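You operate a simulated robot arm through the tools that you are given. There is no shell and no other tool.

Carry out the task below with a simulated robot arm. There is one attempt and no reset: what you move stays moved.

Task
Swap the empty yellow cartridge for the blue one and prime the pump.
Fine: the empty one goes in the grey block's free bore; two strokes into the drip tin.

The check looks at the end state, three seconds after you hand in, the way a careful person would. Anything else that was tipped, shoved, dropped, spilled or broken makes it a failure.

Robot
A 6-joint arm with a two-finger parallel gripper, fixed in place. Base frame: the origin is at the foot of the arm, x ahead of it, y to its left, z up; the work surface is at about z = 0. Readings come in mm, degrees, newtons and seconds.
With the tool pointing down near the work surface it reaches from about 180 to 460 mm from the base axis. Its first joint turns from -70.0 to 70.0 degrees. Payload 1.9 kg.
Tool frame: the origin (TCP) lies between the finger pads and is the grasp point; the fingertips stand 23 mm ahead of it; z points along the fingers, y is the line along which they close. The gripper opens to 94 mm. The fingers are 38 mm wide and 10 mm thick; the gripper's body (54 by 96 mm) begins 39 mm behind the TCP.
Orientation is that of the tool frame in the base frame, as a unit quaternion [x, y, z, w]. With the fingers straight down and closing along the base's y, the tool's x points along the base's -x, its y along +y and its z along -z.

Tools
- The arm moves only by the tool nudge_tool. Its argument "commands" is a list of rows, each an object of numbers (a shift or turn left out is 0, a gripper value left out holds the last): "dx", "dy", "dz": the shift along the base's x, y, z in mm; "ax", "ay", "az": the turn, a rotation vector about the base's x, y, z in degrees; "hand": the finger opening in mm, from 0 to 94. In form: [{"dx": .., "dy": .., "dz": .., "ax": .., "ay": .., "az": .., "hand": ..}, ...]. A call has 1 to 20 rows; each row is the pose to reach, as a shift and turn from the pose commanded when the call began. Rows are played at 5 a second. More than 50 mm and 8.6 degrees between two rows, or a gripper value outside its range, and nothing of the call is played. Where a pose cannot be reached the arm comes as near as it can. A force on the tool above 70 N (or 10 N above the force at the start of the call, whichever is more), or a blocked arm, ends the call early, and 0.2 s more pass. The fingers move at their own pace (about 108 mm/s each) and stop on an object; they squeeze with about 44 N. The grip force told is the motor's: it shows also when the fingers shut on nothing. Time passes only in rows, and 0.2 s behind the last, so rows that repeat a pose let the fingers close. It gives the time, the measured TCP pose, the force on the tool (base axes), the opening and the grip force at its end, in the units of the frame above (readings bear some noise), with the torque about the TCP (base axes, N m) and any sound that the robot's microphone picked up.
- Cameras (640 x 400 px; columns grow to the right, rows downward): "scene" is fixed at [68.4, 321, 435.7]; the picture's right is [-0.65, -0.76, 0.00], its down [-0.36, 0.31, -0.88] and it looks along [0.67, -0.57, -0.48] (base axes); focal length 214 px, centre (320, 200). "wrist" rides on the gripper at [86, 16, -75] in the tool frame; the picture's right is [-0.18, 0.98, 0.00], its down [-0.58, -0.11, -0.81] and it looks along [-0.79, -0.15, 0.59] (tool axes); focal length 243 px, centre (320, 200). There is no depth. A picture from a camera that has moved, and an enlarged one, comes with that camera's place and axes in the base frame and with its lens.
- snapshot(camera): a new picture of that camera. The clock stands still meanwhile.
- zoom(camera, box): a new picture of the part [left, top, right, bottom] of that camera's present view, enlarged. The clock stands still meanwhile.
- hand_in(): hands the job in; it is judged then, once.

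Nothing tells you positions but the pictures and the camera data. Unless the task says otherwise, let go and move clear before handing in.

The tools are called after ">>>" by a JSON object that holds its "api" and its "payload". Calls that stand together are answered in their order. nudge_tool: Moves the arm, as the interface text tells. Its arguments: {"type":"object","properties":{"commands":{"type":"array","items":{"type":"object","properties":{"dx":{"type":"number"},"dy":{"type":"number"},"dz":{"type":"number"},"ax":{"type":"number"},"ay":{"type":"number"},"az":{"type":"number"},"hand":{"type":"number"}}}}},"required":["commands"]} The other tools are called the same way: snapshot (camera) takes a picture; zoom (camera, box) takes an enlarged picture of a part of a camera's view; hand_in () hands the job in.

At the start:

```text
t: 0.0
ee_pos: [171.1, 148.3, 428.4]
tool_rot: [0.0, 1.0, 0.0, 0.001]
ft_force: [-0.3, -0.8, 0.1]
torque: [-0.01, 0.02, 0.01]
width: 94.2
grasp_force: 0.1
```

scene: 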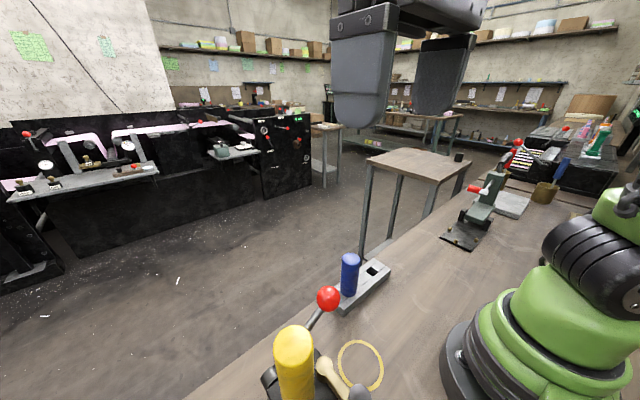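
wrist: 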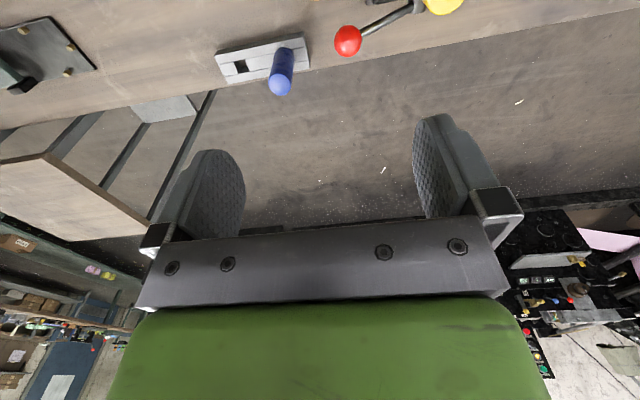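

I see the yellow cartridge standing in a pump with a red-knobbed lever at the near left, and a blue cartridge in a grey block with one free square bore. I'll look closer before moving.

>>> {"api": "zoom", "payload": {"camera": "scene", "box": [220, 240, 420, 400]}}

>>> {"api": "zoom", "payload": {"camera": "wrist", "box": [200, 0, 480, 120]}}

>>> {"api": "zoom", "payload": {"camera": "scene", "box": [420, 100, 640, 260]}}

```text
2.50 times, centred on (320, 320) of scene
camera zoom: at [68.4, 321.0, 435.7], right [-0.65, -0.76, 0.0], down [-0.36, 0.31, -0.88], along [0.67, -0.57, -0.48], focal length 536 px, centre (320, -100)
```

zoom: 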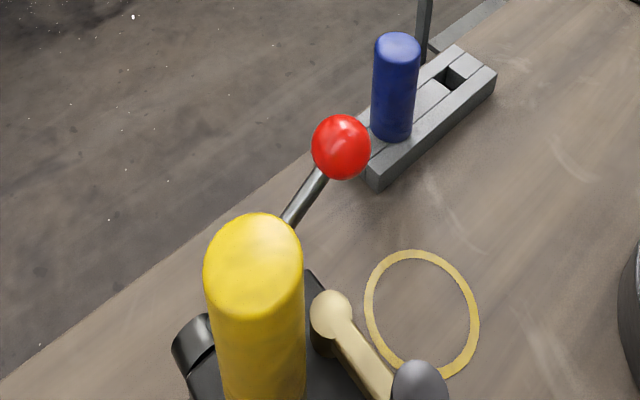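

```text
2.29 times, centred on (340, 60) of wrist
camera zoom: at [83.6, 165.2, 503.9], right [0.18, 0.98, 0.0], down [0.58, -0.11, 0.81], along [0.79, -0.15, -0.59], focal length 555 px, centre (274, 520)
```

zoom: 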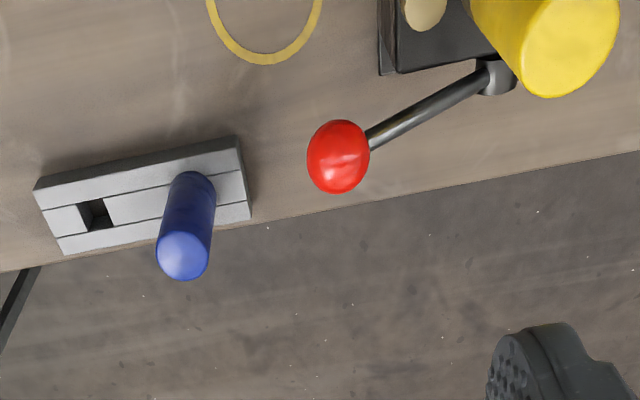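

```text
2.50 times, centred on (530, 180) of scene
camera zoom: at [68.4, 321.0, 435.7], right [-0.65, -0.76, 0.0], down [-0.36, 0.31, -0.88], along [0.67, -0.57, -0.48], focal length 536 px, centre (-205, 250)
```

zoom: 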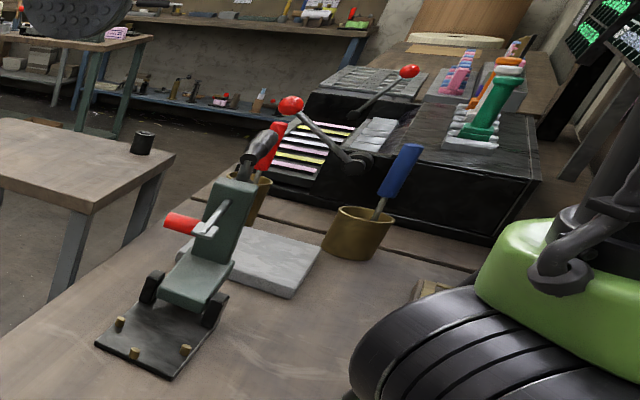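

Rough fixes from the two pictures: yellow top at about (172, 266, 230), blue top at about (276, 62, 122), and the free bore near (275, -21). I'll turn the tool towards the pump, well above everything, to see it with the wrist camera.

>>> {"api": "nudge_tool", "payload": {"commands": [{"dx": -5, "dy": 0, "dz": 0, "az": 7}, {"dx": -10, "dy": 3, "dz": 0, "az": 14}, {"dx": -15, "dy": 6, "dz": 0, "az": 21}, {"dx": -20, "dy": 9, "dz": -5, "az": 28}, {"dx": -25, "dy": 12, "dz": -10, "az": 35}, {"dx": -30, "dy": 15, "dz": -20, "az": 42}, {"dx": -35, "dy": 18, "dz": -30, "az": 49}, {"dx": -40, "dy": 20, "dz": -40, "az": 56}, {"dx": -40, "dy": 20, "dz": -50, "az": 57}, {"dx": -40, "dy": 20, "dz": -50, "az": 57}]}}

>>> {"api": "snapshot", "payload": {"camera": "wrist"}}

>>> {"api": "snapshot", "payload": {"camera": "scene"}}

```text
t: 2.2
ee_pos: [129.5, 167.9, 379.1]
tool_rot: [-0.478, 0.878, 0.0, -0.001]
ft_force: [0.1, -0.6, -0.3]
torque: [-0.02, -0.01, -0.05]
width: 94.1
grasp_force: 0.1
```

```text
taken
camera wrist: at [69.3, 105.3, 453.8], right [-0.72, 0.69, 0.0], down [0.41, 0.43, 0.81], along [0.56, 0.58, -0.59], focal length 243 px, centre (320, 200)
```

wrist: 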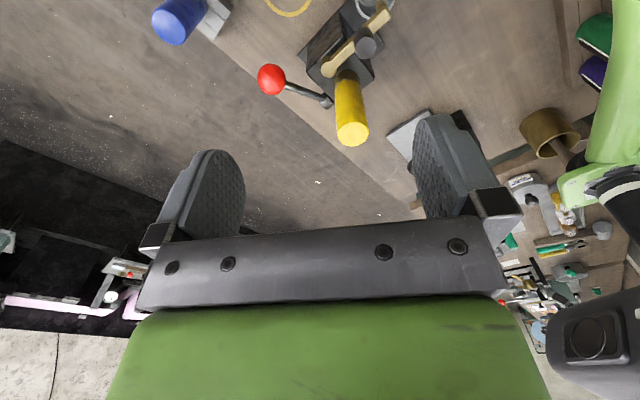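

```text
taken
```

scene: 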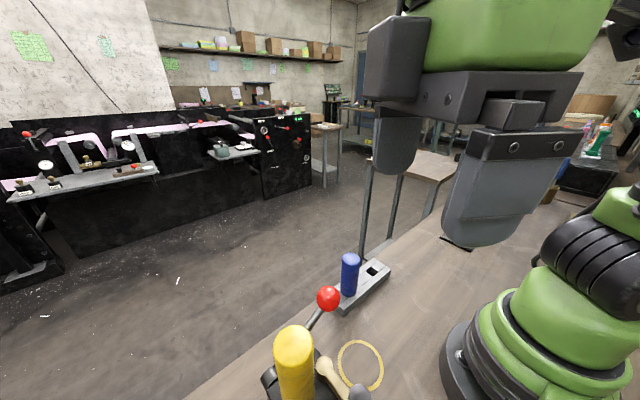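

>>> {"api": "zoom", "payload": {"camera": "wrist", "box": [230, 0, 470, 150]}}

>>> {"api": "zoom", "payload": {"camera": "wrist", "box": [400, 0, 640, 150]}}

```text
2.67 times, centred on (350, 75) of wrist
camera zoom: at [69.3, 105.3, 453.8], right [-0.72, 0.69, 0.0], down [0.41, 0.43, 0.81], along [0.56, 0.58, -0.59], focal length 647 px, centre (240, 533)
```

zoom: 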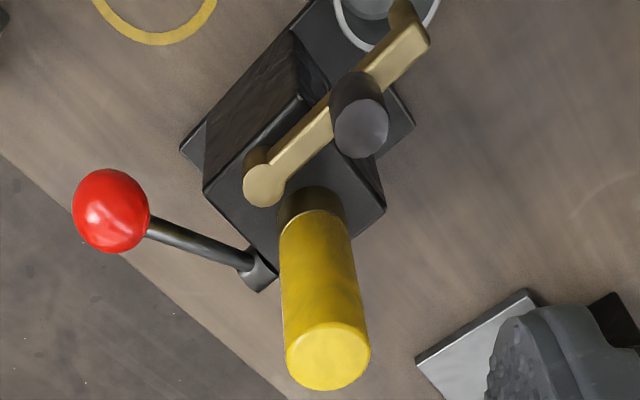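

```text
2.67 times, centred on (520, 75) of wrist
camera zoom: at [69.3, 105.3, 453.8], right [-0.72, 0.69, 0.0], down [0.41, 0.43, 0.81], along [0.56, 0.58, -0.59], focal length 647 px, centre (-213, 533)
```

zoom: 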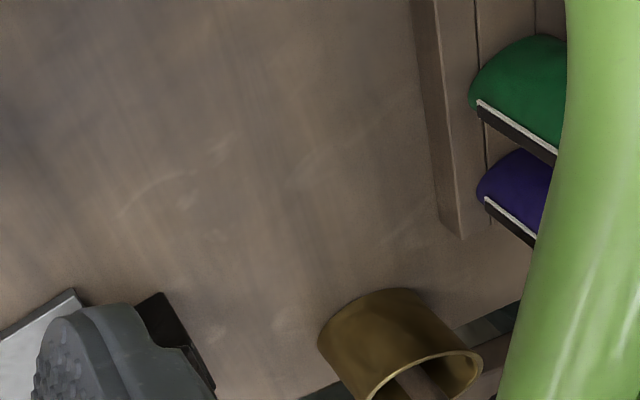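

The pump's black body, brass bar, dark knob and a tin rim near (93, 241) are visible at the picture's top edge. I'll tilt the tool so the camera looks more steeply down at them.

>>> {"api": "nudge_tool", "payload": {"commands": [{"ax": -6.3, "ay": 4.1}, {"ax": -12.6, "ay": 8.2}, {"ax": -18.9, "ay": 12.3}, {"ax": -25.2, "ay": 16.4}, {"ax": -25.2, "ay": 16.4}]}}

>>> {"api": "snapshot", "payload": {"camera": "wrist"}}

>>> {"api": "zoom", "payload": {"camera": "wrist", "box": [230, 0, 470, 150]}}

```text
t: 3.3
ee_pos: [132.6, 166.2, 378.4]
tool_rot: [-0.46, 0.851, -0.126, -0.222]
ft_force: [10.9, 29.6, -74.2]
torque: [-1.49, -0.83, -0.51]
width: 94.1
grasp_force: 0.1
stopped in row 5: the force on the tool passed its limit at 149 N (the readings are from after the stop); the commanded pose is now the measured one
```

```text
taken
camera wrist: at [96.2, 145.9, 486.3], right [-0.74, 0.67, -0.1], down [0.58, 0.7, 0.41], along [0.35, 0.25, -0.9], focal length 243 px, centre (320, 200)
```

wrist: 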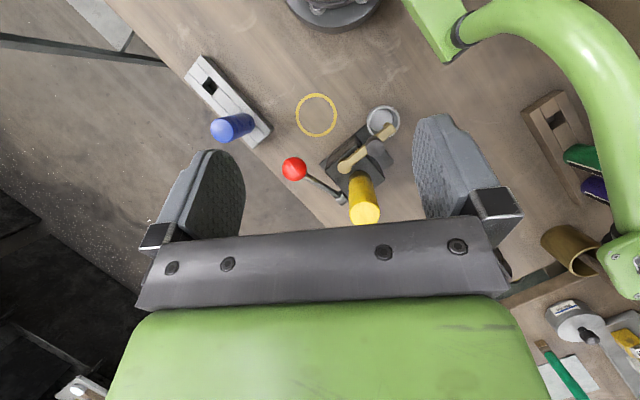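

```text
2.67 times, centred on (350, 75) of wrist
camera zoom: at [96.2, 145.9, 486.3], right [-0.74, 0.67, -0.1], down [0.58, 0.7, 0.41], along [0.35, 0.25, -0.9], focal length 647 px, centre (240, 533)
```

zoom: 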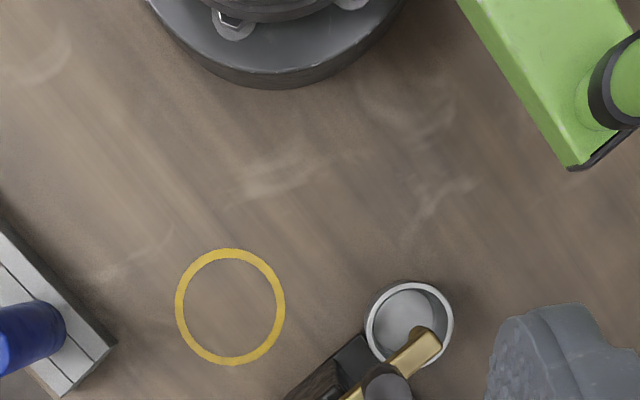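

The arm met its own limit at the tilt (the force rose in the last row), so I'll back off right after taking pictures. The view is good from here: yellow ring marked on the bench, and the tin under the brass spout.

>>> {"api": "zoom", "payload": {"camera": "wrist", "box": [270, 80, 430, 240]}}

>>> {"api": "zoom", "payload": {"camera": "wrist", "box": [160, 40, 320, 160]}}

>>> {"api": "snapshot", "payload": {"camera": "scene"}}

```text
2.50 times, centred on (350, 160) of wrist
camera zoom: at [96.2, 145.9, 486.3], right [-0.74, 0.67, -0.1], down [0.58, 0.7, 0.41], along [0.35, 0.25, -0.9], focal length 606 px, centre (245, 300)
```

zoom: 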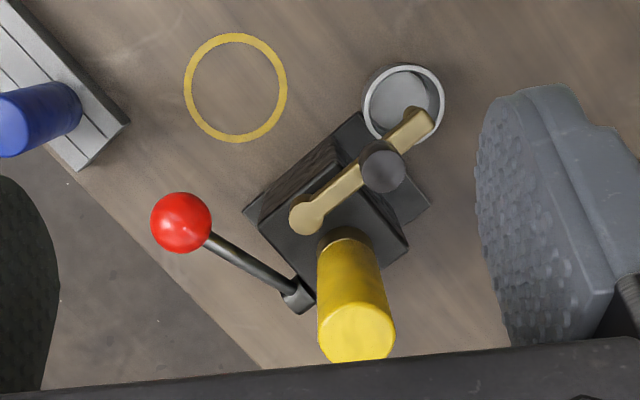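

```text
3.33 times, centred on (240, 100) of wrist
camera zoom: at [96.2, 145.9, 486.3], right [-0.74, 0.67, -0.1], down [0.58, 0.7, 0.41], along [0.35, 0.25, -0.9], focal length 809 px, centre (587, 533)
```

zoom: 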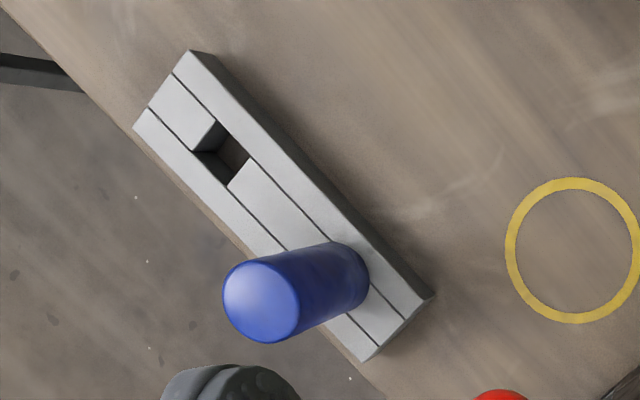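

```text
taken
```

scene: 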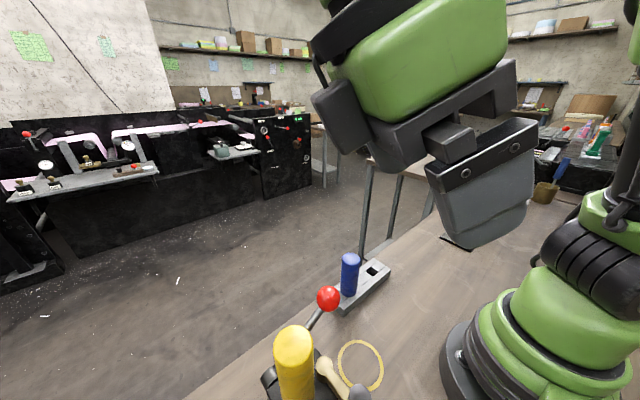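

>>> {"api": "nudge_tool", "payload": {"commands": [{"ax": 4.2, "ay": -2.7}, {"ax": 8.4, "ay": -5.5}, {"ax": 12.6, "ay": -8.2}]}}

>>> {"api": "snapshot", "payload": {"camera": "scene"}}

>>> {"api": "snapshot", "payload": {"camera": "wrist"}}

```text
t: 4.1
ee_pos: [131.5, 168.2, 378.1]
tool_rot: [-0.472, 0.872, -0.063, -0.11]
ft_force: [0.4, 0.4, 0.4]
torque: [0.0, 0.01, 0.0]
width: 93.9
grasp_force: 0.2
```

```text
taken
```

scene: 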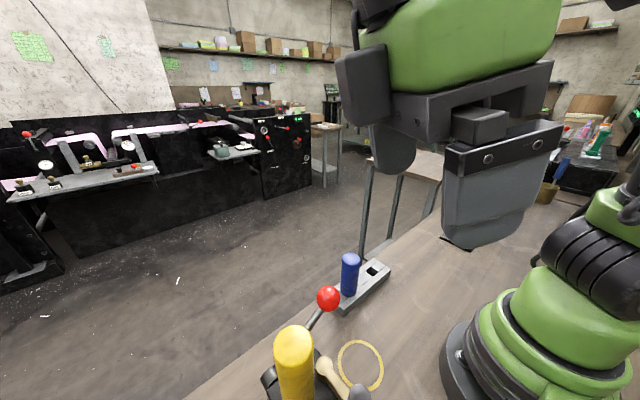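

```text
taken
camera wrist: at [81.2, 124.0, 472.8], right [-0.73, 0.69, -0.05], down [0.51, 0.58, 0.63], along [0.47, 0.43, -0.77], focal length 243 px, centre (320, 200)
```

wrist: 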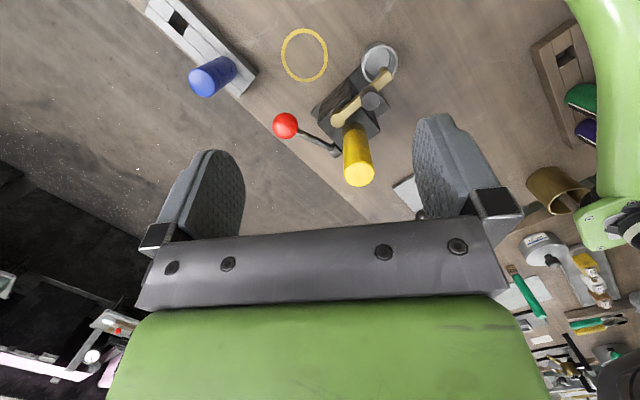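

Free again, no contact. Taking close views of the pump and the two blocks from this angle.

>>> {"api": "zoom", "payload": {"camera": "wrist", "box": [260, 20, 420, 190]}}

>>> {"api": "zoom", "payload": {"camera": "wrist", "box": [130, 0, 290, 110]}}

>>> {"api": "zoom", "payload": {"camera": "wrist", "box": [480, 0, 640, 120]}}

```text
2.35 times, centred on (340, 105) of wrist
camera zoom: at [81.2, 124.0, 472.8], right [-0.73, 0.69, -0.05], down [0.51, 0.58, 0.63], along [0.47, 0.43, -0.77], focal length 571 px, centre (273, 424)
```

zoom: 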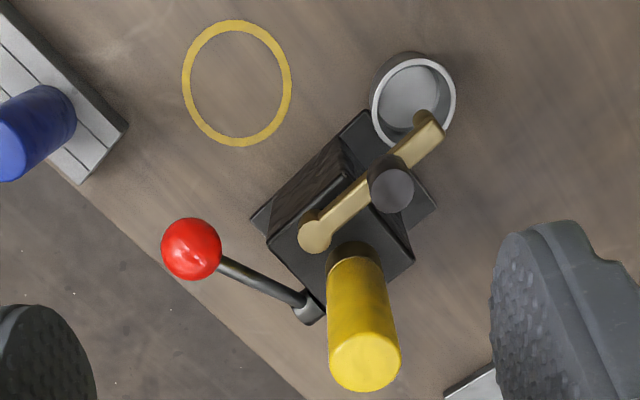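

```text
3.64 times, centred on (210, 55) of wrist
camera zoom: at [81.2, 124.0, 472.8], right [-0.73, 0.69, -0.05], down [0.51, 0.58, 0.63], along [0.47, 0.43, -0.77], focal length 882 px, centre (720, 727)
```

zoom: 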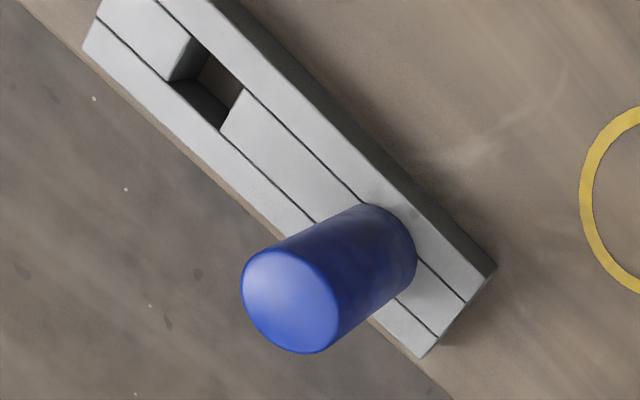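

```text
3.33 times, centred on (560, 60) of wrist
camera zoom: at [81.2, 124.0, 472.8], right [-0.73, 0.69, -0.05], down [0.51, 0.58, 0.63], along [0.47, 0.43, -0.77], focal length 809 px, centre (-480, 667)
```

zoom: 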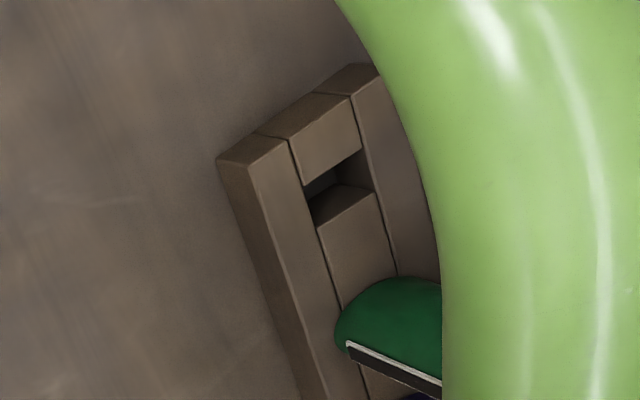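

The pump is clear: spout from a post on top, a dark knob on it, tin underneath, lever ball at about (221, 175, 152). I'll straighten the tool and swing to a side view from the -y side to get heights and pivots.

>>> {"api": "nudge_tool", "payload": {"commands": [{"ax": 4.2, "ay": -2.7, "dx": 5, "dy": -10}, {"ax": 8.4, "ay": -5.5, "dx": 10, "dy": -25}, {"ax": 12.6, "ay": -8.2, "dx": 15, "dy": -40}, {"ax": 12.6, "ay": -8.2, "dx": 25, "dy": -60}, {"ax": 12.6, "ay": -8.2, "dx": 35, "dy": -75, "dz": -20}, {"ax": 12.6, "ay": -8.2, "dx": 45, "dy": -90, "dz": -40}]}}

>>> {"api": "nudge_tool", "payload": {"commands": [{"az": 6.6, "dz": -15}, {"az": 13.2, "dz": -30}, {"az": 19.8, "dz": -45}, {"az": 26.4, "dz": -60}, {"az": 33, "dz": -75}, {"az": 33, "dz": -75}]}}

>>> {"api": "snapshot", "payload": {"camera": "wrist"}}

>>> {"api": "zoom", "payload": {"camera": "wrist", "box": [240, 40, 480, 240]}}

```text
t: 5.5
ee_pos: [176.4, 78.2, 338.5]
tool_rot: [-0.476, 0.88, -0.002, 0.005]
ft_force: [-0.2, 0.4, 0.3]
torque: [-0.01, 0.02, -0.02]
width: 93.9
grasp_force: 0.0
```

```text
t: 6.9
ee_pos: [175.6, 77.0, 262.3]
tool_rot: [-0.707, 0.707, -0.002, 0.004]
ft_force: [0.6, 0.4, 0.3]
torque: [-0.01, -0.01, 0.02]
width: 94.2
grasp_force: 0.1
```

```text
taken
camera wrist: at [158.7, -8.9, 336.4], right [-0.98, 0.19, -0.01], down [0.1, 0.58, 0.81], along [0.15, 0.8, -0.59], focal length 243 px, centre (320, 200)
```

wrist: 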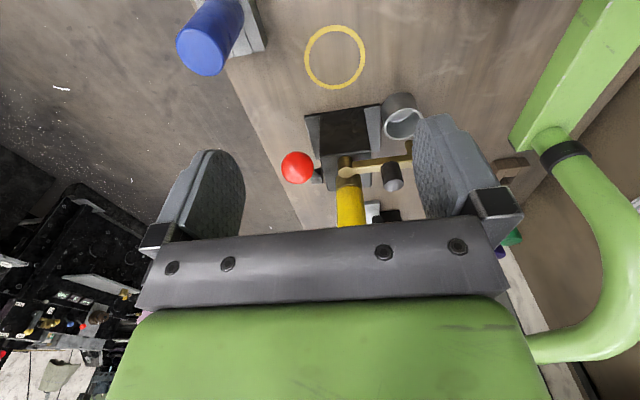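

```text
2.00 times, centred on (360, 140) of wrist
camera zoom: at [158.7, -8.9, 336.4], right [-0.98, 0.19, -0.01], down [0.1, 0.58, 0.81], along [0.15, 0.8, -0.59], focal length 485 px, centre (240, 320)
```

zoom: 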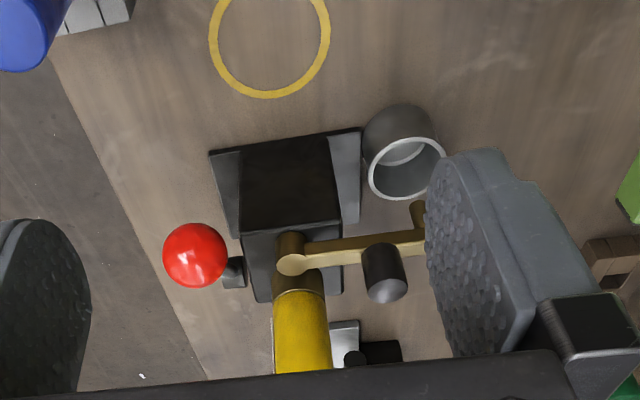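

The side view fixes the spout: post at about (170, 225), knob top near (114, 227, 153), tip over the tin at about (82, 232), and the lever pivot near (219, 278, 82). Next I go above the yellow cartridge with the fingers closing along x, and check the alignment.

>>> {"api": "nudge_tool", "payload": {"commands": [{"dz": 25}, {"dx": -1, "dy": 40, "dz": 30}, {"dx": -2, "dy": 80, "dz": 30}, {"dx": -3, "dy": 120, "dz": 30}, {"dx": -4, "dy": 155, "dz": 30}, {"dx": -4, "dy": 185, "dz": 30}, {"dx": -4, "dy": 185, "dz": 30}]}}

>>> {"api": "snapshot", "payload": {"camera": "wrist"}}

>>> {"api": "snapshot", "payload": {"camera": "scene"}}

```text
t: 8.5
ee_pos: [171.5, 263.3, 293.9]
tool_rot: [-0.706, 0.709, -0.001, 0.005]
ft_force: [-0.3, 0.1, 0.3]
torque: [0.0, 0.01, -0.02]
width: 94.1
grasp_force: 0.0
```

```text
taken
camera wrist: at [155.1, 177.1, 367.2], right [-0.98, 0.19, -0.01], down [0.11, 0.58, 0.81], along [0.16, 0.8, -0.59], focal length 243 px, centre (320, 200)
```

wrist: 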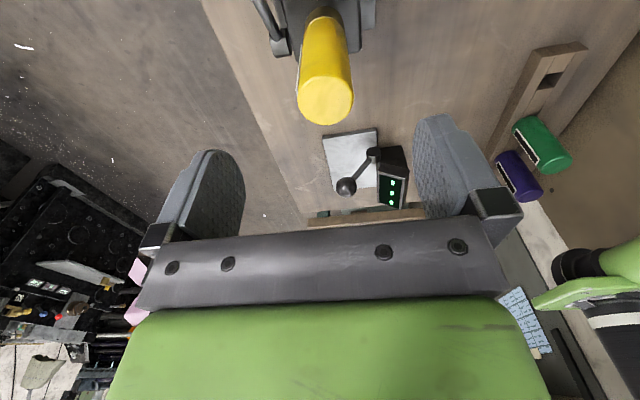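

```text
taken
```

scene: 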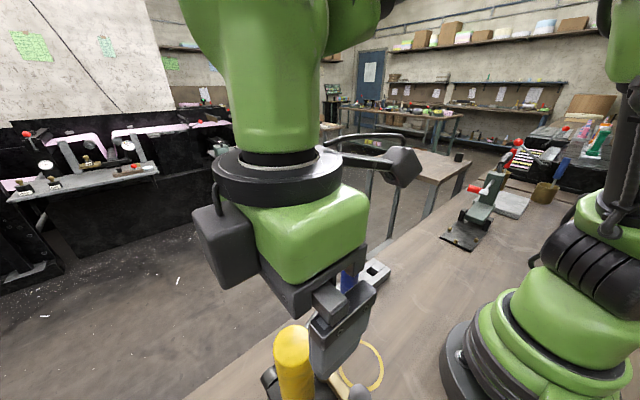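

>>> {"api": "zoom", "payload": {"camera": "wrist", "box": [260, 0, 420, 140]}}

>>> {"api": "zoom", "payload": {"camera": "scene", "box": [230, 260, 430, 400]}}

```text
2.86 times, centred on (340, 70) of wrist
camera zoom: at [155.1, 177.1, 367.2], right [-0.98, 0.19, -0.01], down [0.11, 0.58, 0.81], along [0.16, 0.8, -0.59], focal length 693 px, centre (263, 571)
```

zoom: 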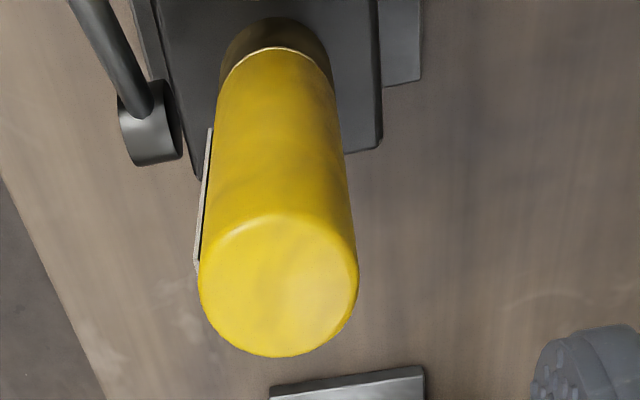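

```text
2.86 times, centred on (330, 330) of scene
camera zoom: at [68.4, 321.0, 435.7], right [-0.65, -0.76, 0.0], down [-0.36, 0.31, -0.88], along [0.67, -0.57, -0.48], focal length 613 px, centre (291, -171)
```

zoom: 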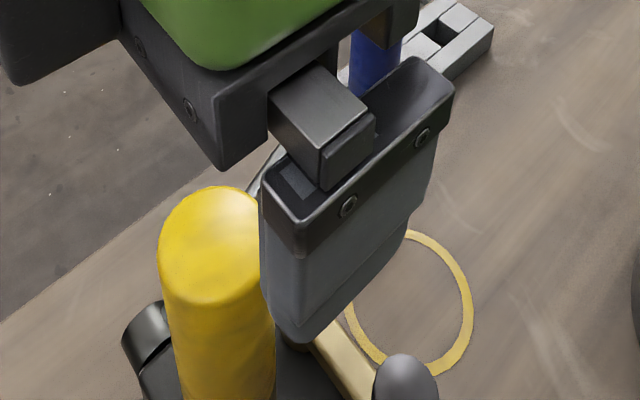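

The yellow cartridge has a thin light strip on its +x side. I'll swing the camera round to the +x side to see what it is before choosing a grip.

>>> {"api": "nudge_tool", "payload": {"commands": [{"dx": 5, "dy": -15, "az": 7.5, "dz": 5}, {"dx": 10, "dy": -30, "az": 15, "dz": 5}, {"dx": 15, "dy": -45, "az": 22.5, "dz": 5}, {"dx": 20, "dy": -60, "az": 30, "dz": 5}, {"dx": 25, "dy": -75, "az": 37.5, "dz": 5}, {"dx": 30, "dy": -90, "az": 45, "dz": 5}, {"dx": 35, "dy": -100, "az": 52.5, "dz": 5}, {"dx": 40, "dy": -110, "az": 60, "dz": 5}, {"dx": 40, "dy": -110, "az": 60, "dz": 5}]}}

>>> {"api": "snapshot", "payload": {"camera": "wrist"}}

```text
t: 10.5
ee_pos: [211.4, 152.5, 298.1]
tool_rot: [0.966, -0.26, -0.002, -0.004]
ft_force: [0.2, 0.4, 0.7]
torque: [0.0, 0.03, -0.04]
width: 93.9
grasp_force: 0.0
```

```text
taken
camera wrist: at [278.5, 95.3, 373.0], right [-0.65, -0.76, -0.01], down [-0.45, 0.38, 0.81], along [-0.61, 0.53, -0.59], focal length 243 px, centre (320, 200)
```

wrist: 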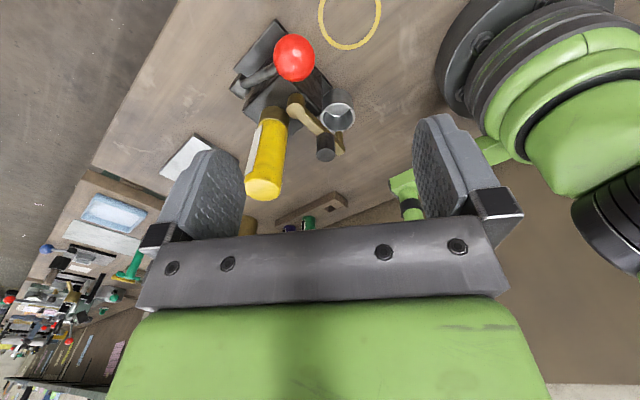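

>>> {"api": "zoom", "payload": {"camera": "wrist", "box": [210, 20, 370, 210]}}

>>> {"api": "zoom", "payload": {"camera": "wrist", "box": [235, 95, 305, 205]}}

```text
2.11 times, centred on (290, 115) of wrist
camera zoom: at [278.5, 95.3, 373.0], right [-0.65, -0.76, -0.01], down [-0.45, 0.38, 0.81], along [-0.61, 0.53, -0.59], focal length 511 px, centre (383, 379)
```

zoom: 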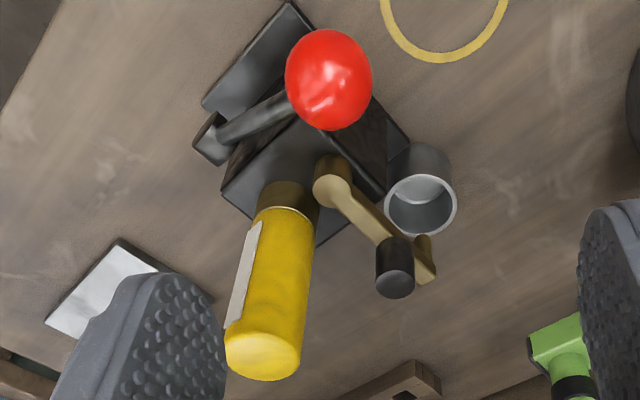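

```text
3.64 times, centred on (270, 150) of wrist
camera zoom: at [278.5, 95.3, 373.0], right [-0.65, -0.76, -0.01], down [-0.45, 0.38, 0.81], along [-0.61, 0.53, -0.59], focal length 882 px, centre (502, 382)
```

zoom: 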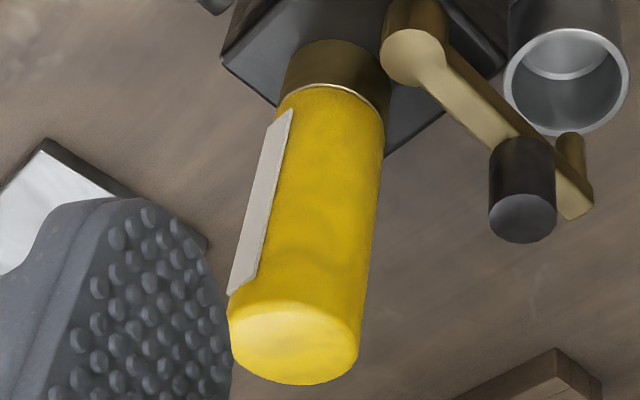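

It's just a label on the yellow cartridge's +x side; below it is a brass collar on the pump. Now I'll look at the blue cartridge and the free bore from the +x side.

>>> {"api": "nudge_tool", "payload": {"commands": [{"dx": 22, "dy": -32}, {"dx": 45, "dy": -65}, {"dx": 68, "dy": -97}, {"dx": 90, "dy": -127}, {"dx": 90, "dy": -127}]}}

>>> {"api": "snapshot", "payload": {"camera": "wrist"}}

>>> {"api": "zoom", "payload": {"camera": "wrist", "box": [240, 20, 440, 180]}}

```text
t: 11.7
ee_pos: [301.5, 25.5, 298.5]
tool_rot: [0.966, -0.26, -0.002, -0.004]
ft_force: [-0.4, 0.7, -0.1]
torque: [0.0, 0.01, -0.03]
width: 94.2
grasp_force: 0.1
```

```text
taken
camera wrist: at [367.8, -32.0, 372.3], right [-0.65, -0.76, -0.01], down [-0.45, 0.38, 0.81], along [-0.61, 0.53, -0.59], focal length 243 px, centre (320, 200)
```

wrist: 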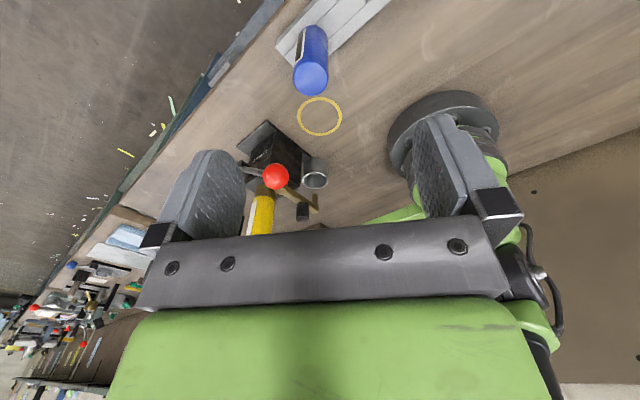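

```text
2.50 times, centred on (340, 100) of wrist
camera zoom: at [367.8, -32.0, 372.3], right [-0.65, -0.76, -0.01], down [-0.45, 0.38, 0.81], along [-0.61, 0.53, -0.59], focal length 606 px, centre (270, 450)
```

zoom: 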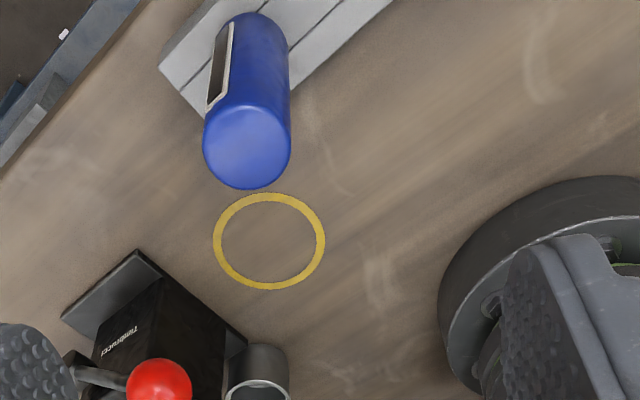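

The blue cartridge carries a dark level window on its +x side, like yellow's label, so I'll grip both along y to keep off it and keep their orientation. I'll turn the tool back to its starting yaw over the blue cartridge and measure it.

>>> {"api": "nudge_tool", "payload": {"commands": [{"az": -7.5}, {"az": -15}, {"az": -22.5}, {"az": -30}, {"az": -37.5}, {"az": -45}, {"az": -52.5}, {"az": -60}, {"az": -67.5}, {"az": -75}, {"az": -82.5, "dx": -3, "dy": 4}, {"az": -90, "dx": -6, "dy": 8}, {"az": -97.5, "dx": -9, "dy": 12}, {"az": -105, "dx": -12, "dy": 16}, {"az": -112.5, "dx": -15, "dy": 20}, {"az": -120, "dx": -18, "dy": 24}, {"az": -127.5, "dx": -21, "dy": 28}, {"az": -135, "dx": -24, "dy": 32}, {"az": -142.5, "dx": -25, "dy": 36}, {"az": -150, "dx": -25.5, "dy": 36.5}]}}

>>> {"api": "nudge_tool", "payload": {"commands": [{"dz": -40}, {"dz": -80}, {"dz": -100}, {"dz": -100}]}}

>>> {"api": "snapshot", "payload": {"camera": "wrist"}}

>>> {"api": "zoom", "payload": {"camera": "wrist", "box": [160, 0, 400, 150]}}

>>> {"api": "zoom", "payload": {"camera": "wrist", "box": [280, 60, 360, 150]}}

```text
t: 15.9
ee_pos: [276.6, 64.2, 298.7]
tool_rot: [0.003, 1.0, -0.004, 0.003]
ft_force: [0.1, 0.5, 0.1]
torque: [-0.01, 0.0, -0.01]
width: 94.1
grasp_force: 0.1
```

```text
t: 16.9
ee_pos: [274.2, 64.5, 199.1]
tool_rot: [0.002, 1.0, -0.003, 0.003]
ft_force: [0.2, 0.2, 0.0]
torque: [0.02, -0.01, 0.03]
width: 93.9
grasp_force: 0.0
```

```text
taken
camera wrist: at [188.4, 81.9, 273.1], right [0.19, 0.98, -0.01], down [0.58, -0.11, 0.81], along [0.8, -0.16, -0.59], focal length 243 px, centre (320, 200)
```

wrist: 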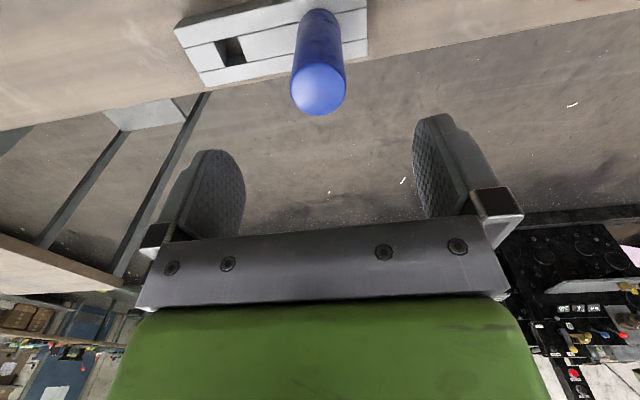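

```text
2.67 times, centred on (280, 75) of wrist
camera zoom: at [188.4, 81.9, 273.1], right [0.19, 0.98, -0.01], down [0.58, -0.11, 0.81], along [0.8, -0.16, -0.59], focal length 647 px, centre (427, 533)
```

zoom: 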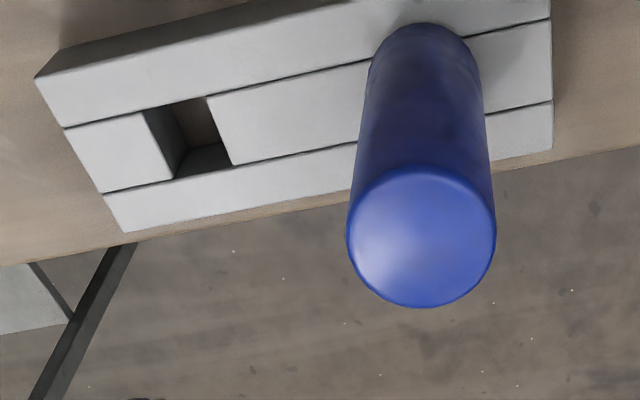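

```text
4.44 times, centred on (320, 105) of wrist
camera zoom: at [188.4, 81.9, 273.1], right [0.19, 0.98, -0.01], down [0.58, -0.11, 0.81], along [0.8, -0.16, -0.59], focal length 1078 px, centre (320, 622)
```

zoom: 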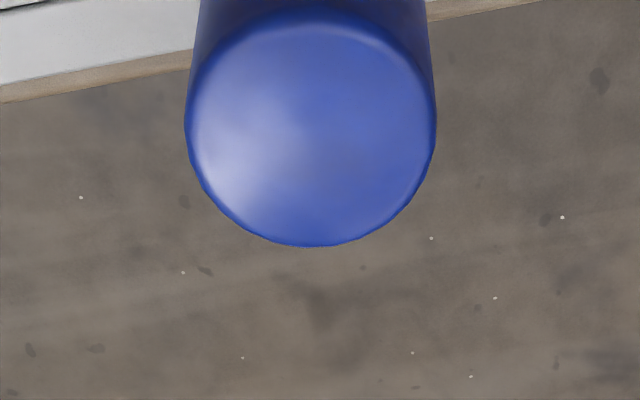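

The block measures about x 248–302, y -65–104, top z ≈ 24, with the free bore's centre at about (275.6, -22.8) and about 23 mm square. The blue axis is at about (275.5, 62.4). I'll take the same view of the yellow cartridge for a matched comparison.

>>> {"api": "nudge_tool", "payload": {"commands": [{"dz": 40}, {"dz": 80}, {"dz": 101}, {"dx": -20, "dy": 40, "dz": 101}, {"dx": -40, "dy": 80, "dz": 101}, {"dx": -60, "dy": 120, "dz": 101}, {"dx": -80, "dy": 160, "dz": 101}, {"dx": -100, "dy": 195, "dz": 101}, {"dx": -105.7, "dy": 205.5, "dz": 101}, {"dx": -105.7, "dy": 205.5, "dz": 101}, {"dx": -105.7, "dy": 205.5, "dz": 101}]}}

>>> {"api": "snapshot", "payload": {"camera": "wrist"}}

>>> {"api": "zoom", "payload": {"camera": "wrist", "box": [280, 60, 360, 150]}}

>>> {"api": "snapshot", "payload": {"camera": "scene"}}

```text
t: 19.3
ee_pos: [168.7, 269.5, 300.3]
tool_rot: [0.001, 1.0, -0.003, 0.002]
ft_force: [0.3, 0.7, 0.5]
torque: [0.01, -0.03, 0.02]
width: 94.2
grasp_force: 0.0
```

```text
taken
camera wrist: at [83.0, 286.6, 375.2], right [0.19, 0.98, -0.01], down [0.58, -0.11, 0.81], along [0.8, -0.16, -0.59], focal length 243 px, centre (320, 200)
```

wrist: 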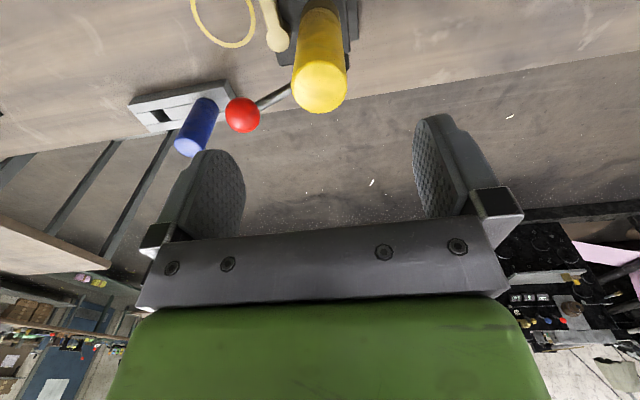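

```text
4.44 times, centred on (320, 105) of wrist
camera zoom: at [83.0, 286.6, 375.2], right [0.19, 0.98, -0.01], down [0.58, -0.11, 0.81], along [0.8, -0.16, -0.59], focal length 1078 px, centre (320, 622)
```

zoom: 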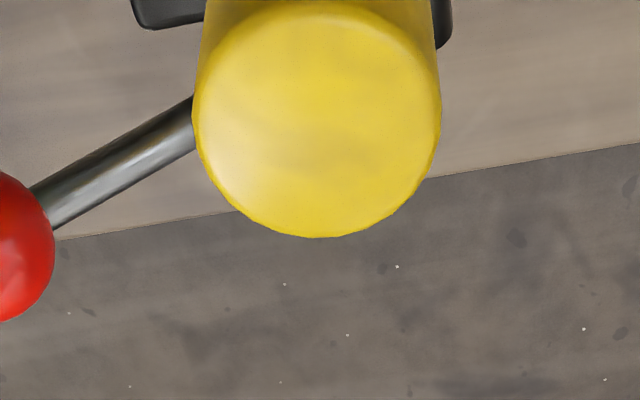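

```text
taken
```

scene: 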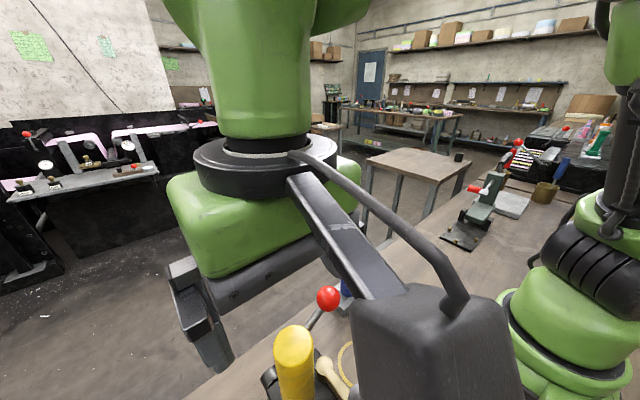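

Matched views put the yellow axis at about (170.6, 267.8) with its top near z = 215. I'll come down over it to z ≈ 188 and close along y.

>>> {"api": "nudge_tool", "payload": {"commands": [{"dx": 1.9, "dy": -1.7, "dz": -30}, {"dx": 1.9, "dy": -1.7, "dz": -60}, {"dx": 1.9, "dy": -1.7, "dz": -85}, {"dx": 1.9, "dy": -1.7, "dz": -100}, {"dx": 1.9, "dy": -1.7, "dz": -112}, {"dx": 1.9, "dy": -1.7, "dz": -112}]}}

>>> {"api": "snapshot", "payload": {"camera": "wrist"}}

>>> {"api": "snapshot", "payload": {"camera": "scene"}}

```text
t: 20.7
ee_pos: [173.3, 265.1, 188.5]
tool_rot: [0.002, 1.0, -0.003, 0.003]
ft_force: [0.1, 0.1, -0.5]
torque: [0.02, -0.02, 0.04]
width: 94.0
grasp_force: 0.0
```

```text
taken
camera wrist: at [86.4, 283.4, 262.7], right [0.19, 0.98, -0.01], down [0.58, -0.11, 0.81], along [0.8, -0.16, -0.59], focal length 243 px, centre (320, 200)
```

wrist: 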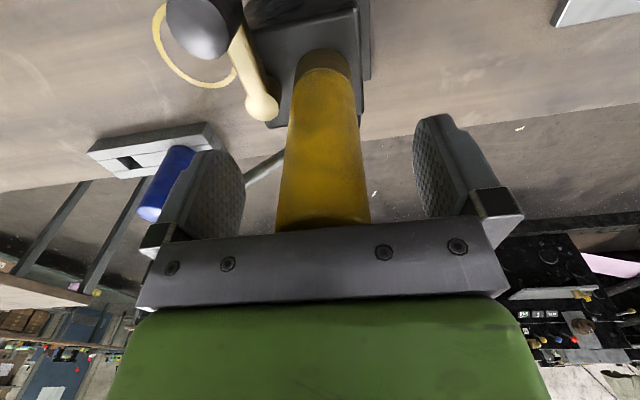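

```text
taken
```

scene: 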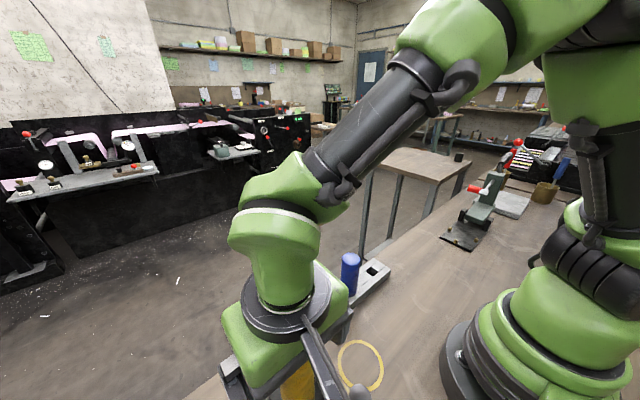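

>>> {"api": "nudge_tool", "payload": {"commands": [{"dz": 0}]}}

>>> {"api": "nudge_tool", "payload": {"commands": [{"dz": 0}]}}

>>> {"api": "zoom", "payload": {"camera": "wrist", "box": [240, 30, 400, 240]}}

```text
t: 21.1
ee_pos: [173.7, 266.8, 189.2]
tool_rot: [0.002, 1.0, -0.003, 0.003]
ft_force: [0.1, 0.2, 0.1]
torque: [0.02, 0.01, -0.02]
width: 94.0
grasp_force: 0.0
```

```text
t: 21.5
ee_pos: [173.9, 266.2, 188.1]
tool_rot: [0.002, 1.0, -0.003, 0.003]
ft_force: [0.0, 0.4, -0.8]
torque: [0.0, 0.0, -0.01]
width: 94.1
grasp_force: 0.1
```

```text
1.90 times, centred on (320, 135) of wrist
camera zoom: at [86.4, 283.4, 263.0], right [0.19, 0.98, -0.01], down [0.58, -0.11, 0.81], along [0.8, -0.16, -0.59], focal length 462 px, centre (320, 324)
```

zoom: 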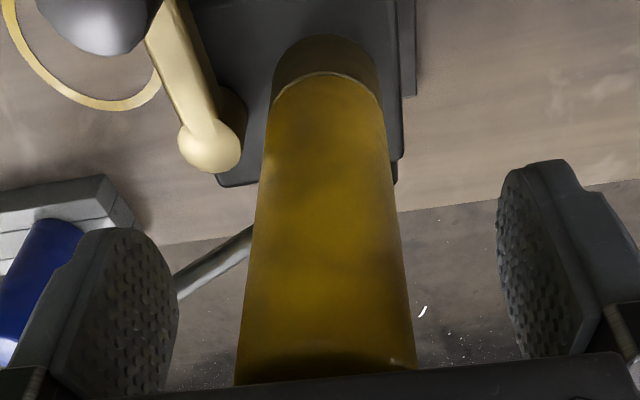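

Readings jitter by about a millimetre; from the camera pose the tool sits about 2 mm off in x and 1.6 mm in y, with a 0.3° lean. I'll correct both, then close on the yellow cartridge.

>>> {"api": "nudge_tool", "payload": {"commands": [{"dx": -2, "dy": 1.6, "ax": 0.34, "ay": 0.34, "az": 0.23}, {"dx": -2, "dy": 1.6, "ax": 0.34, "ay": 0.34, "az": 0.23}]}}

>>> {"api": "nudge_tool", "payload": {"commands": [{"hand": 60}, {"hand": 44}, {"hand": 30}, {"hand": 30}, {"hand": 30}]}}

>>> {"api": "zoom", "payload": {"camera": "wrist", "box": [200, 0, 440, 240]}}

```text
t: 22.1
ee_pos: [170.7, 268.1, 188.6]
tool_rot: [0.001, 1.0, -0.001, -0.001]
ft_force: [0.6, 1.3, -0.1]
torque: [0.01, 0.0, -0.01]
width: 93.9
grasp_force: 0.1
```

```text
t: 23.3
ee_pos: [170.7, 268.8, 188.2]
tool_rot: [0.001, 1.0, 0.0, 0.0]
ft_force: [-0.8, 5.2, -1.0]
torque: [0.18, 0.09, 0.05]
width: 37.2
grasp_force: 44.3
```

```text
1.67 times, centred on (320, 120) of wrist
camera zoom: at [84.3, 284.7, 263.1], right [0.18, 0.98, 0.0], down [0.58, -0.11, 0.81], along [0.79, -0.15, -0.59], focal length 404 px, centre (320, 333)
```

zoom: 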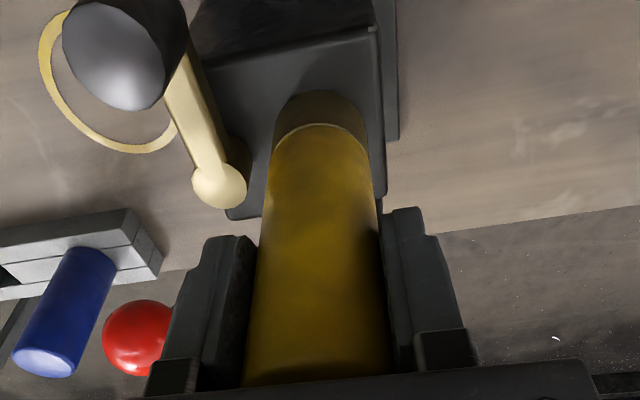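

Gripped at 37.2 mm wide. I'll lift slowly and watch the force in case the pump holds it.

>>> {"api": "nudge_tool", "payload": {"commands": [{"dz": 2}, {"dz": 4}, {"dz": 6}, {"dz": 8}]}}

>>> {"api": "zoom", "payload": {"camera": "wrist", "box": [200, 0, 440, 240]}}

>>> {"api": "snapshot", "payload": {"camera": "scene"}}

```text
t: 24.3
ee_pos: [171.7, 269.2, 194.9]
tool_rot: [-0.001, 1.0, -0.001, 0.0]
ft_force: [0.6, 0.1, -1.8]
torque: [0.03, -0.01, -0.02]
width: 37.0
grasp_force: 44.1
```

```text
1.67 times, centred on (320, 120) of wrist
camera zoom: at [84.8, 285.2, 270.7], right [0.18, 0.98, 0.0], down [0.58, -0.11, 0.81], along [0.79, -0.15, -0.59], focal length 404 px, centre (320, 333)
```

zoom: 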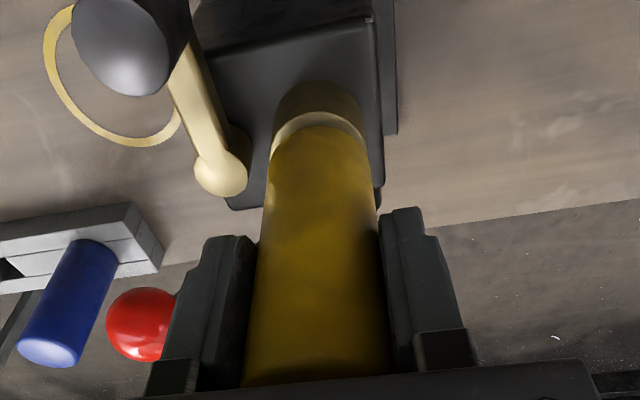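

```text
taken
```

scene: 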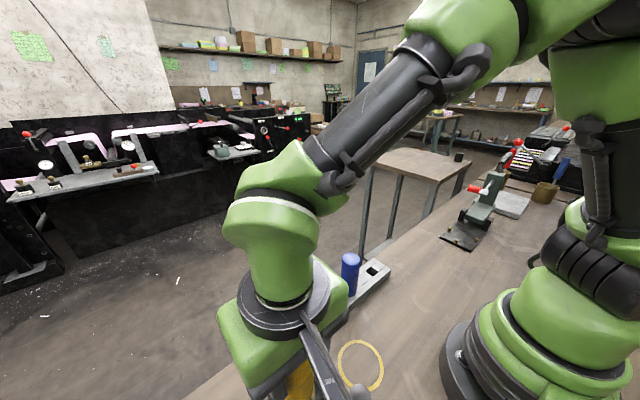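

It lifts freely, about 0.2 kg. I'll lift it clear and look at its nose and the pump's socket.

>>> {"api": "nudge_tool", "payload": {"commands": [{"dz": 8}, {"dz": 16}, {"dz": 24}, {"dz": 32}, {"dz": 44}, {"dz": 56}, {"dz": 68}, {"dz": 80}, {"dz": 80}]}}

>>> {"api": "snapshot", "payload": {"camera": "wrist"}}

>>> {"api": "zoom", "payload": {"camera": "wrist", "box": [220, 0, 420, 130]}}

>>> {"api": "zoom", "payload": {"camera": "scene", "box": [200, 240, 420, 400]}}

```text
t: 26.3
ee_pos: [171.2, 266.8, 276.7]
tool_rot: [0.0, 1.0, -0.001, 0.0]
ft_force: [0.0, 0.6, -2.4]
torque: [-0.02, 0.02, 0.0]
width: 37.2
grasp_force: 44.0
```

```text
taken
camera wrist: at [84.2, 284.6, 351.1], right [0.18, 0.98, 0.0], down [0.58, -0.11, 0.81], along [0.79, -0.15, -0.59], focal length 243 px, centre (320, 200)
```

wrist: 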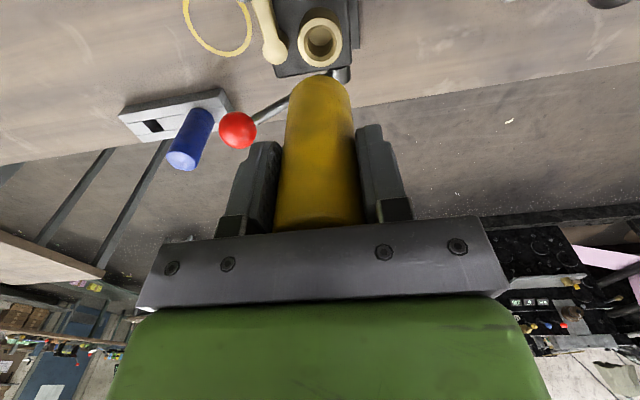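

```text
3.08 times, centred on (320, 65) of wrist
camera zoom: at [84.2, 284.6, 351.1], right [0.18, 0.98, 0.0], down [0.58, -0.11, 0.81], along [0.79, -0.15, -0.59], focal length 746 px, centre (320, 615)
```

zoom: 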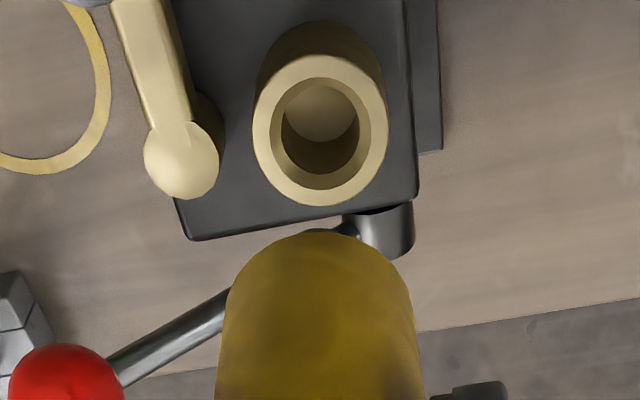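

```text
2.50 times, centred on (310, 320) of scene
camera zoom: at [68.4, 321.0, 435.7], right [-0.65, -0.76, 0.0], down [-0.36, 0.31, -0.88], along [0.67, -0.57, -0.48], focal length 536 px, centre (345, -100)
```

zoom: 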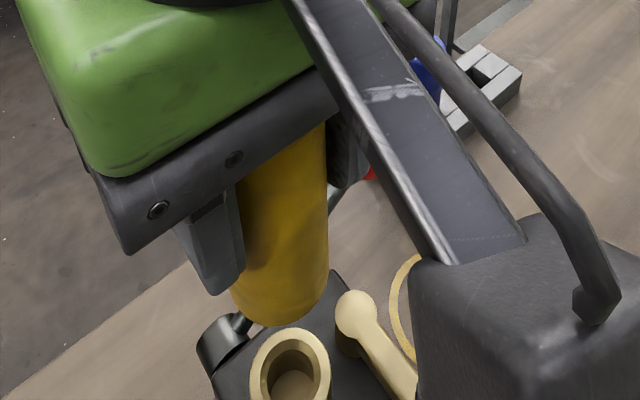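

The socket is a round brass collar with a lead-in, centred at about (170, 268). I'll carry the yellow cartridge high across to above the free bore.

>>> {"api": "nudge_tool", "payload": {"commands": [{"dx": 5, "dy": -14}, {"dx": 16, "dy": -44}, {"dx": 27, "dy": -75}, {"dx": 38, "dy": -106}, {"dx": 49, "dy": -137}, {"dx": 60, "dy": -168}, {"dx": 71, "dy": -199}, {"dx": 82, "dy": -230}, {"dx": 93, "dy": -260}, {"dx": 101, "dy": -280}, {"dx": 104.9, "dy": -291.4}, {"dx": 104.9, "dy": -291.4}, {"dx": 104.9, "dy": -291.4}]}}

>>> {"api": "snapshot", "payload": {"camera": "scene"}}

>>> {"api": "zoom", "payload": {"camera": "scene", "box": [320, 140, 460, 320]}}

>>> {"api": "snapshot", "payload": {"camera": "wrist"}}

```text
t: 29.1
ee_pos: [275.6, -23.9, 276.3]
tool_rot: [0.001, 1.0, 0.0, 0.0]
ft_force: [0.4, -0.5, -0.7]
torque: [-0.02, 0.01, 0.02]
width: 37.3
grasp_force: 44.1
```

```text
taken
```

scene: 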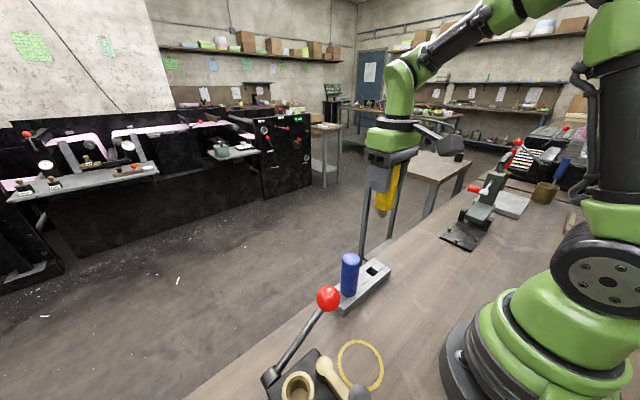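

```text
2.22 times, centred on (390, 230) of scene
camera zoom: at [68.4, 321.0, 435.7], right [-0.65, -0.76, 0.0], down [-0.36, 0.31, -0.88], along [0.67, -0.57, -0.48], focal length 477 px, centre (164, 133)
```

zoom: 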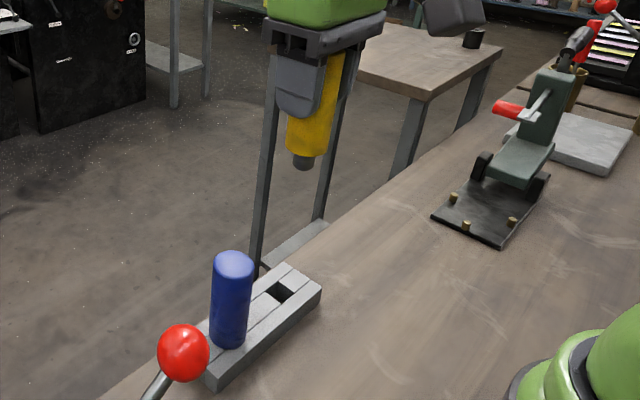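

```text
taken
camera wrist: at [187.4, -7.3, 350.5], right [0.18, 0.98, 0.0], down [0.58, -0.11, 0.81], along [0.79, -0.15, -0.59], focal length 243 px, centre (320, 200)
```

wrist: 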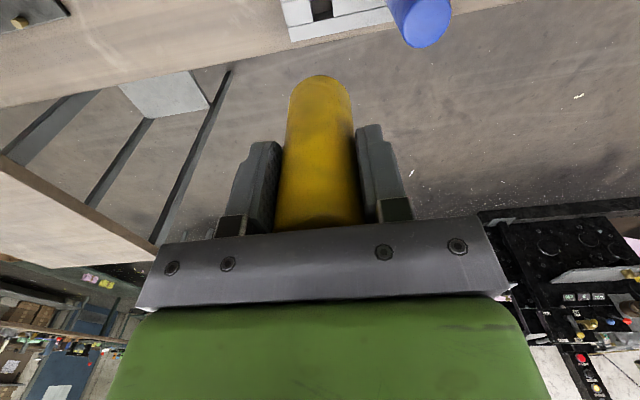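

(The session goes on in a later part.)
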